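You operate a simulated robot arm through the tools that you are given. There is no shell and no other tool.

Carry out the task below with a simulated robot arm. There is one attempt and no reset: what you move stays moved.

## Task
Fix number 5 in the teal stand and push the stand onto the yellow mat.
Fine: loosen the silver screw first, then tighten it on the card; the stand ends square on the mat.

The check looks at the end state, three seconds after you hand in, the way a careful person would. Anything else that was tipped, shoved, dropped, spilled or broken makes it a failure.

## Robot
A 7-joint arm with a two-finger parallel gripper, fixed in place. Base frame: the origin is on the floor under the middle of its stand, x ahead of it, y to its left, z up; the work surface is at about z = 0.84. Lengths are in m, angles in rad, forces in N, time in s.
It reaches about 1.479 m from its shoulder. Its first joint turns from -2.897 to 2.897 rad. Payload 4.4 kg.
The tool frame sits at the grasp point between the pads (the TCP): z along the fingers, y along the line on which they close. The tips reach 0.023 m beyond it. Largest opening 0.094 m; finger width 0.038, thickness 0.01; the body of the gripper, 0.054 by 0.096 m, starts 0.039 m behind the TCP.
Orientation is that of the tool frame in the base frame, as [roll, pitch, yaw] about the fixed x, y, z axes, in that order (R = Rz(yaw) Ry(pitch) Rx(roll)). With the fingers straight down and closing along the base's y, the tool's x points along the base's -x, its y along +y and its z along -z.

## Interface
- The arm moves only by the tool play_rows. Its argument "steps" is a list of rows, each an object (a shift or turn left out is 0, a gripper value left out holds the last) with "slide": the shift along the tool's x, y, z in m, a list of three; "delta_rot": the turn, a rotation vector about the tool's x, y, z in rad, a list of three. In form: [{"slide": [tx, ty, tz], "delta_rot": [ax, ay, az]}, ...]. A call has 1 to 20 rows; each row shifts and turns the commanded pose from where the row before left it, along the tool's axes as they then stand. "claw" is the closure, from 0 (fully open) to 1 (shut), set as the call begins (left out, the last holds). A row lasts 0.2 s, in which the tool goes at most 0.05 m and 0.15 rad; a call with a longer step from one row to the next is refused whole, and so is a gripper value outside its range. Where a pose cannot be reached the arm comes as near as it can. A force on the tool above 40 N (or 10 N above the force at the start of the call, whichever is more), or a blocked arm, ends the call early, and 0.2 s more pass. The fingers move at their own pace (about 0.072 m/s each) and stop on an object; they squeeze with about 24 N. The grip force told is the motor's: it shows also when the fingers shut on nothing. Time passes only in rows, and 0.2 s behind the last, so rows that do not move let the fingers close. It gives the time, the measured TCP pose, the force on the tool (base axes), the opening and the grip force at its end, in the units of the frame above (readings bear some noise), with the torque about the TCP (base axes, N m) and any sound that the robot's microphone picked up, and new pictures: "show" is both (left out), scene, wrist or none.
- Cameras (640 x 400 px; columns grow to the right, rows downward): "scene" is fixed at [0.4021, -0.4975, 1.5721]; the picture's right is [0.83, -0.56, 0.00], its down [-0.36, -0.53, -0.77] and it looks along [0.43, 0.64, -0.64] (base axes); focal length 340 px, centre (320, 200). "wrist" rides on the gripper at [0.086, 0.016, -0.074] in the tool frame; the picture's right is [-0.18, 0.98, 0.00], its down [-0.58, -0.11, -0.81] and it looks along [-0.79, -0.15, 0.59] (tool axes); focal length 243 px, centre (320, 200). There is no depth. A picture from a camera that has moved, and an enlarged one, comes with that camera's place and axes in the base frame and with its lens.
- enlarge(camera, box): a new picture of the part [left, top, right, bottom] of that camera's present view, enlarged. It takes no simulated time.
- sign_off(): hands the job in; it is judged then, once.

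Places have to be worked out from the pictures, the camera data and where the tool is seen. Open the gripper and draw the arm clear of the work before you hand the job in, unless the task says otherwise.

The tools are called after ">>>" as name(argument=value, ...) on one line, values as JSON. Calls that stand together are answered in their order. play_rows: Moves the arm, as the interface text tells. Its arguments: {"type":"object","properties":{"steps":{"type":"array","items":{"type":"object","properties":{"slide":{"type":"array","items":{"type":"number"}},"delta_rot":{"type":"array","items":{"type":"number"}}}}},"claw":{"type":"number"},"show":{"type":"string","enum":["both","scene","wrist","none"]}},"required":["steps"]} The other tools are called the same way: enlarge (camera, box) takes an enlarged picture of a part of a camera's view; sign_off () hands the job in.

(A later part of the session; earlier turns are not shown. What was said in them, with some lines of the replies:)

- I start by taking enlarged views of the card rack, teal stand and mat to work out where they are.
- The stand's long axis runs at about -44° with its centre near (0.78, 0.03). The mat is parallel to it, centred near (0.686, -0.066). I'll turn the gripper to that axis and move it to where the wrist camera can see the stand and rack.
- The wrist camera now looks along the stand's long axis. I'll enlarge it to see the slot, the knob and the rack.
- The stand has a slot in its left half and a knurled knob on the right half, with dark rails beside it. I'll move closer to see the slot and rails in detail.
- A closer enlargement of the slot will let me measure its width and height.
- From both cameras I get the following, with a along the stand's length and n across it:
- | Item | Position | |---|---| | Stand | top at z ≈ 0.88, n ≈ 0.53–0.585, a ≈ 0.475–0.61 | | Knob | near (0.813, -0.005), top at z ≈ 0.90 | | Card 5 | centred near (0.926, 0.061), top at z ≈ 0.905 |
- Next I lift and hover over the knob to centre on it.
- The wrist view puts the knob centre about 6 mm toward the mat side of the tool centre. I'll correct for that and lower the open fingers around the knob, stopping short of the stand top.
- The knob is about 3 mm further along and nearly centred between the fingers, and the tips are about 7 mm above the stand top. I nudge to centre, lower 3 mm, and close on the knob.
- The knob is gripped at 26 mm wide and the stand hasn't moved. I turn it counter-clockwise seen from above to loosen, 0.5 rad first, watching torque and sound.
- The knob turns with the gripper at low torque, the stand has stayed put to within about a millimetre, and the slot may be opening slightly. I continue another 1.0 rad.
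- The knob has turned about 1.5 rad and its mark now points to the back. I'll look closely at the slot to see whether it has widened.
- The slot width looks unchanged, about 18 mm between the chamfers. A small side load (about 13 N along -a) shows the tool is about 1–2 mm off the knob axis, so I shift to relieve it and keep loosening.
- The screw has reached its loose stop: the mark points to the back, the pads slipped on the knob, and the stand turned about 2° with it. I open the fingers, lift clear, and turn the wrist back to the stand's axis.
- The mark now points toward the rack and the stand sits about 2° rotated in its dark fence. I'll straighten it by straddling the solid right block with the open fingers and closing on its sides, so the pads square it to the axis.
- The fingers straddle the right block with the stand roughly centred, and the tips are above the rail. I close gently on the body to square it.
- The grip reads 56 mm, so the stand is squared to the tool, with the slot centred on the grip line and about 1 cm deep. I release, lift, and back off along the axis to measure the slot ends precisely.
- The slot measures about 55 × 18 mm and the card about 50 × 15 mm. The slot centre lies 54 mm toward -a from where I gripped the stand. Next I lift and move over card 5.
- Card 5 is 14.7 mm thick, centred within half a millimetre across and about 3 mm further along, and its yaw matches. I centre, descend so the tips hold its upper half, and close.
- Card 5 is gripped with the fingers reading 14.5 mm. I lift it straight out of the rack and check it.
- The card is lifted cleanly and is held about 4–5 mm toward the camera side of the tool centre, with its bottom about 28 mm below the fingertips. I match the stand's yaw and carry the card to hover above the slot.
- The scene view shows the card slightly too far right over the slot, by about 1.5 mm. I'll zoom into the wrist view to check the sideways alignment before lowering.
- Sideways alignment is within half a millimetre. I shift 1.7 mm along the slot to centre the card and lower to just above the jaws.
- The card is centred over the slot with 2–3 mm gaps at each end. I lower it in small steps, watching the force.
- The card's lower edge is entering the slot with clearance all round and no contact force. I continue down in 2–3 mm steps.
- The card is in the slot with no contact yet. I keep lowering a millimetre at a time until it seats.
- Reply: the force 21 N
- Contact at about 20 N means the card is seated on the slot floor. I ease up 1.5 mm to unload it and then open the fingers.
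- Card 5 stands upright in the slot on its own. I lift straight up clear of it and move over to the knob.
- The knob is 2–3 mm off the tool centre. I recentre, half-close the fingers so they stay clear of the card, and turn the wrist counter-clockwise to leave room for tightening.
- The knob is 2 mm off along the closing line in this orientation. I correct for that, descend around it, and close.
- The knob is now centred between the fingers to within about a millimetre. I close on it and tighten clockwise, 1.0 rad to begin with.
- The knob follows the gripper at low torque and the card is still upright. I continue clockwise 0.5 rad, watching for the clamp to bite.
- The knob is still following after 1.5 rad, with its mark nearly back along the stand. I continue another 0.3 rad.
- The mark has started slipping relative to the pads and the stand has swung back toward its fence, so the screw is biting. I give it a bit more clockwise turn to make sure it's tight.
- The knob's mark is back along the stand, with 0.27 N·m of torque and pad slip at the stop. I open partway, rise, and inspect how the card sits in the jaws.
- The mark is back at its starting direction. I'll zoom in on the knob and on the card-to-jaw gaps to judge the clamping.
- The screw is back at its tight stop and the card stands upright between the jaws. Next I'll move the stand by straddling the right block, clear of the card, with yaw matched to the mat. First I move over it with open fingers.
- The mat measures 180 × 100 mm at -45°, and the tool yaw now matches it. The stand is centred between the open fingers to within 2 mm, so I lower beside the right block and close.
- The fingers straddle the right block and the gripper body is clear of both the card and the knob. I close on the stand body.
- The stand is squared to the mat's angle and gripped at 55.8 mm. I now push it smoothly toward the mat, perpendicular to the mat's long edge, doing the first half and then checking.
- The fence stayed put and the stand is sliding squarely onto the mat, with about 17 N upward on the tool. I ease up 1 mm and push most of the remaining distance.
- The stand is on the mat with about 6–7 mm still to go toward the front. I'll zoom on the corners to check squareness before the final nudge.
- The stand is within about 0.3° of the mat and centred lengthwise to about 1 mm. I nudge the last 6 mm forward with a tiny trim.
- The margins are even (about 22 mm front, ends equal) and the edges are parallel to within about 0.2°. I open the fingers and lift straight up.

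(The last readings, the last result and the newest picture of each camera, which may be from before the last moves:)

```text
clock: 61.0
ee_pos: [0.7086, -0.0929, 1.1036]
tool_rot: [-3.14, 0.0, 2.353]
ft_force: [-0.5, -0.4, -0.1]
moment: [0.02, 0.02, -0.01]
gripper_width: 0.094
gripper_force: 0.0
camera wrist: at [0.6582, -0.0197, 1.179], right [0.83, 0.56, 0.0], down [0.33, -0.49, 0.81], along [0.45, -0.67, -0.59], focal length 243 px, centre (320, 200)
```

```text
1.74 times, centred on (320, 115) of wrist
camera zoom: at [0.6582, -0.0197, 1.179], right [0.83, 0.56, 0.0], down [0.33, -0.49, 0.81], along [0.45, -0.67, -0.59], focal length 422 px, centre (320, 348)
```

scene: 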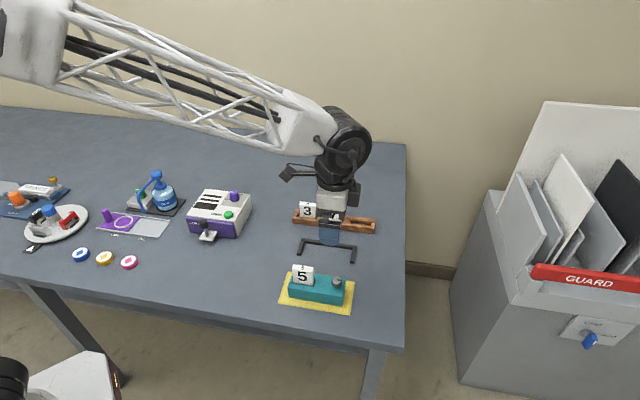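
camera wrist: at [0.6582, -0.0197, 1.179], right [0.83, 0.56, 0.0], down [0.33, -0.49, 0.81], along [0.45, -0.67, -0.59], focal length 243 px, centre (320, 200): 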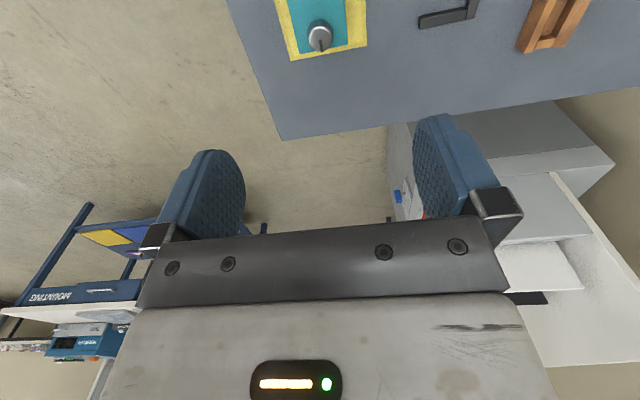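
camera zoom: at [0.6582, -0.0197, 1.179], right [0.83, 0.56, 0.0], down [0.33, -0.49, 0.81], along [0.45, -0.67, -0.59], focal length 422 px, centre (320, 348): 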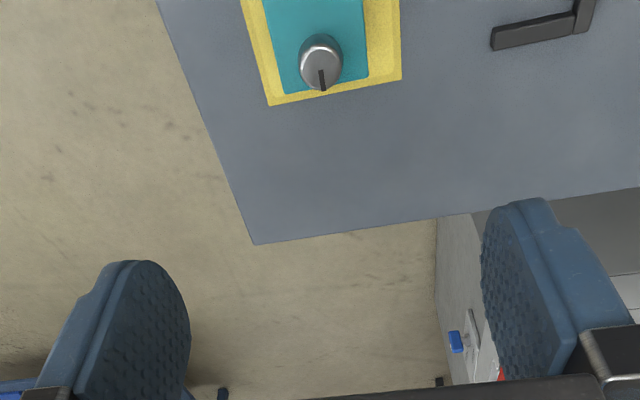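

The stand sits centred and square on the mat, the fence and rack are untouched, and the mark is in the tight position. Before handing in, I'll look at the card in its slot with the wrist camera to confirm it's seated straight.

>>> play_rows(steps=[{"slide": [0.045, 0.0053, 0]}, {"slide": [0.045, 0.0053, 0]}, {"slide": [0.045, 0.0053, 0]}, {"slide": [0.045, 0.0053, 0]}, {"slide": [0, 0, 0.04]}, {"slide": [0, 0, 0.04]}, {"slide": [0, 0, 0.04]}, {"slide": [0, 0, 0.0266]}, {}])

>>> enlarge(camera="wrist", box=[260, 120, 380, 240])

>>> enlarge(camera="scene", box=[284, 258, 332, 288])

```text
clock: 63.0
ee_pos: [0.5953, 0.047, 0.9586]
tool_rot: [-3.141, 0.0, 2.353]
ft_force: [-0.8, 0.7, -0.6]
moment: [0.01, 0.02, 0.03]
gripper_width: 0.0939
gripper_force: 0.1
camera wrist: at [0.5451, 0.1207, 1.0325], right [0.83, 0.56, 0.0], down [0.33, -0.49, 0.81], along [0.45, -0.67, -0.59], focal length 243 px, centre (320, 200)
```

scene: 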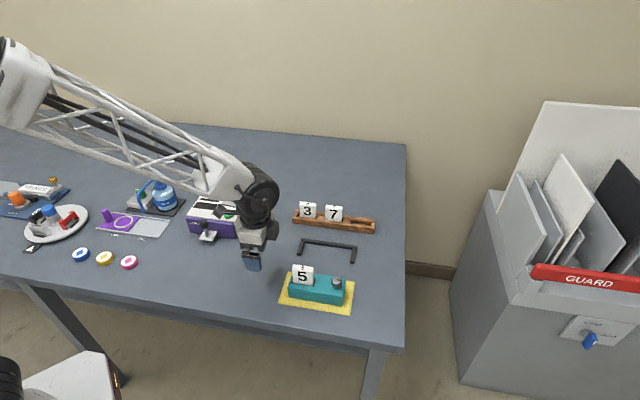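
wrist: 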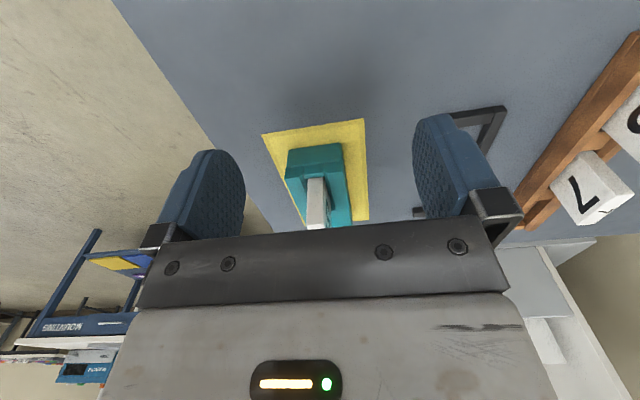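

```text
3.33 times, centred on (320, 180) of wrist
camera zoom: at [0.5451, 0.1207, 1.0325], right [0.83, 0.56, 0.0], down [0.33, -0.49, 0.81], along [0.45, -0.67, -0.59], focal length 809 px, centre (320, 267)
```

zoom: 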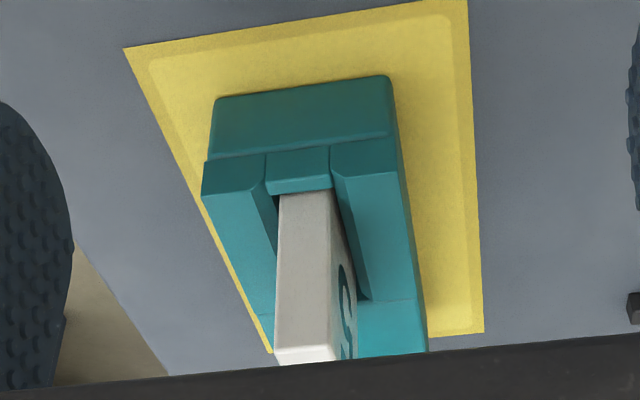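

```text
13.33 times, centred on (308, 273) of scene
camera zoom: at [0.4021, -0.4975, 1.5721], right [0.83, -0.56, 0.0], down [-0.36, -0.53, -0.77], along [0.43, 0.64, -0.64], focal length 4539 px, centre (480, -773)
```

zoom: 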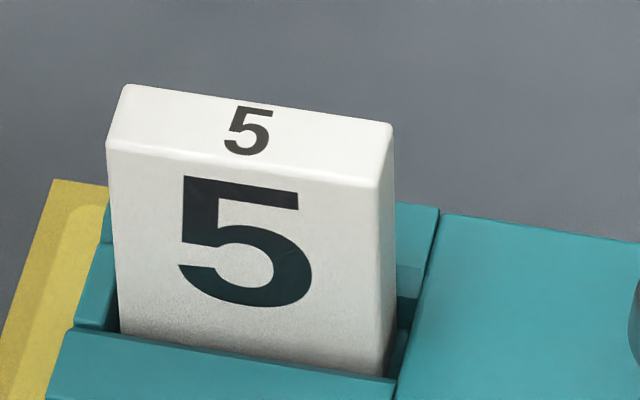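

The card stands vertical with even gaps in the slot. One last close look at the knob's mark confirms whether it's fully tight.

>>> enlarge(camera="scene", box=[322, 268, 362, 293])

>>> enlarge(camera="scene", box=[270, 190, 400, 325])

```text
16.00 times, centred on (342, 280) of scene
camera zoom: at [0.4021, -0.4975, 1.5721], right [0.83, -0.56, 0.0], down [-0.36, -0.53, -0.77], along [0.43, 0.64, -0.64], focal length 5447 px, centre (-32, -1088)
```

zoom: 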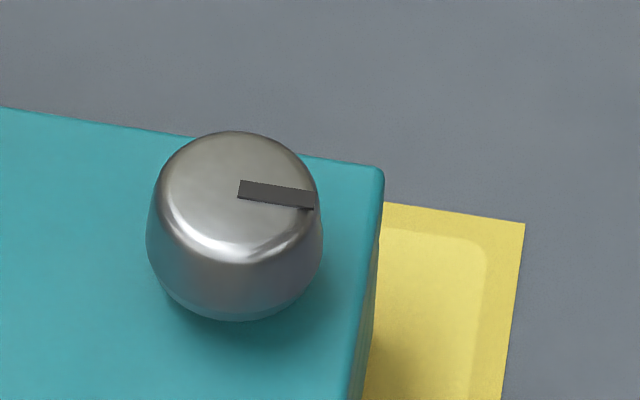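

```text
2.96 times, centred on (335, 258) of scene
camera zoom: at [0.4021, -0.4975, 1.5721], right [0.83, -0.56, 0.0], down [-0.36, -0.53, -0.77], along [0.43, 0.64, -0.64], focal length 1009 px, centre (276, 30)
```

zoom: 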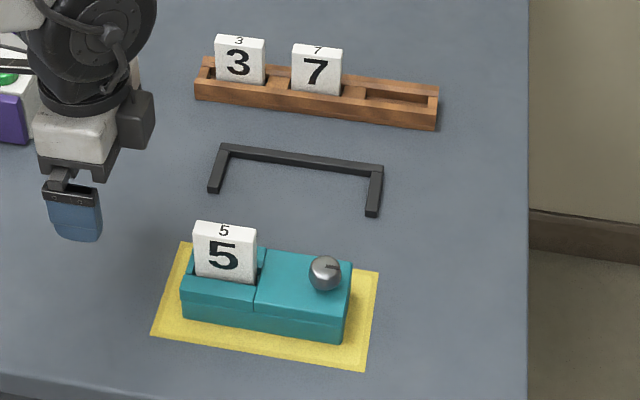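

The mark lies parallel to the stand as it did when first tight. The card is upright, the stand is square on the mat, and the rack and fence are undisturbed. I raise the arm well clear with the gripper open.

>>> play_rows(steps=[{"slide": [0, 0, -0.04]}, {"slide": [0, 0, -0.045]}, {"slide": [0, 0, -0.045]}, {"slide": [0, 0, -0.045]}, {"slide": [0.03, 0, -0.03]}, {}], claw=0, show="scene")

```text
clock: 64.4
ee_pos: [0.573, 0.0702, 1.1599]
tool_rot: [-3.142, 0.001, 2.352]
ft_force: [0.6, 0.3, 0.6]
moment: [0.02, 0.01, -0.03]
gripper_width: 0.0941
gripper_force: 0.0
```

scene: 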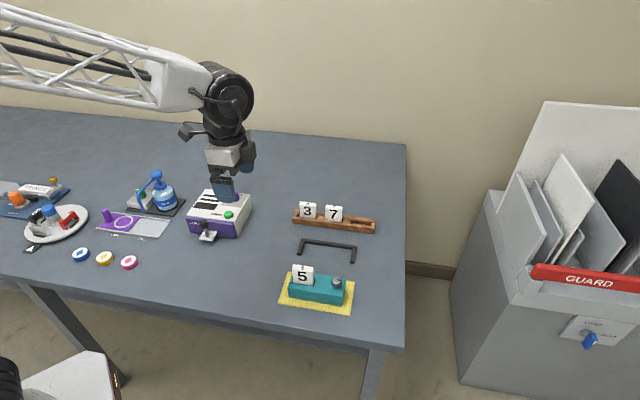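

The arm is clear, the gripper is open, and everything is at rest: card 5 upright in the tightened teal stand, and the stand square on the yellow mat. I hand the job in.

>>> sign_off()

```text
The job is handed in.
```

Card 5 is standing upright in the teal stand, and the stand is centred on the yellow mat, square to within about 0.2°. I've handed the job in.

- **Screw:** I turned the silver screw about a quarter turn to its loose stop. With the card in, I tightened it until it stopped and my grip slipped. Its mark is back where it started.
- **Card hold:** I did not tug the card to test the clamp. The jaws show no visible movement when the screw turns, and there is still a gap of about 1.5 mm on each side of the card. That it is held rests on the screw being at its tight stop and on the card not shifting while I moved the stand.
- **Moving the stand:** I gripped the stand by its sides and slid it about 13 cm onto the mat rather than pushing it from behind. It never left the table.
- **Surroundings:** The rack with cards 3 and 7 and the dark fence around the stand's starting place look undisturbed. The gripper is open and the arm is clear.
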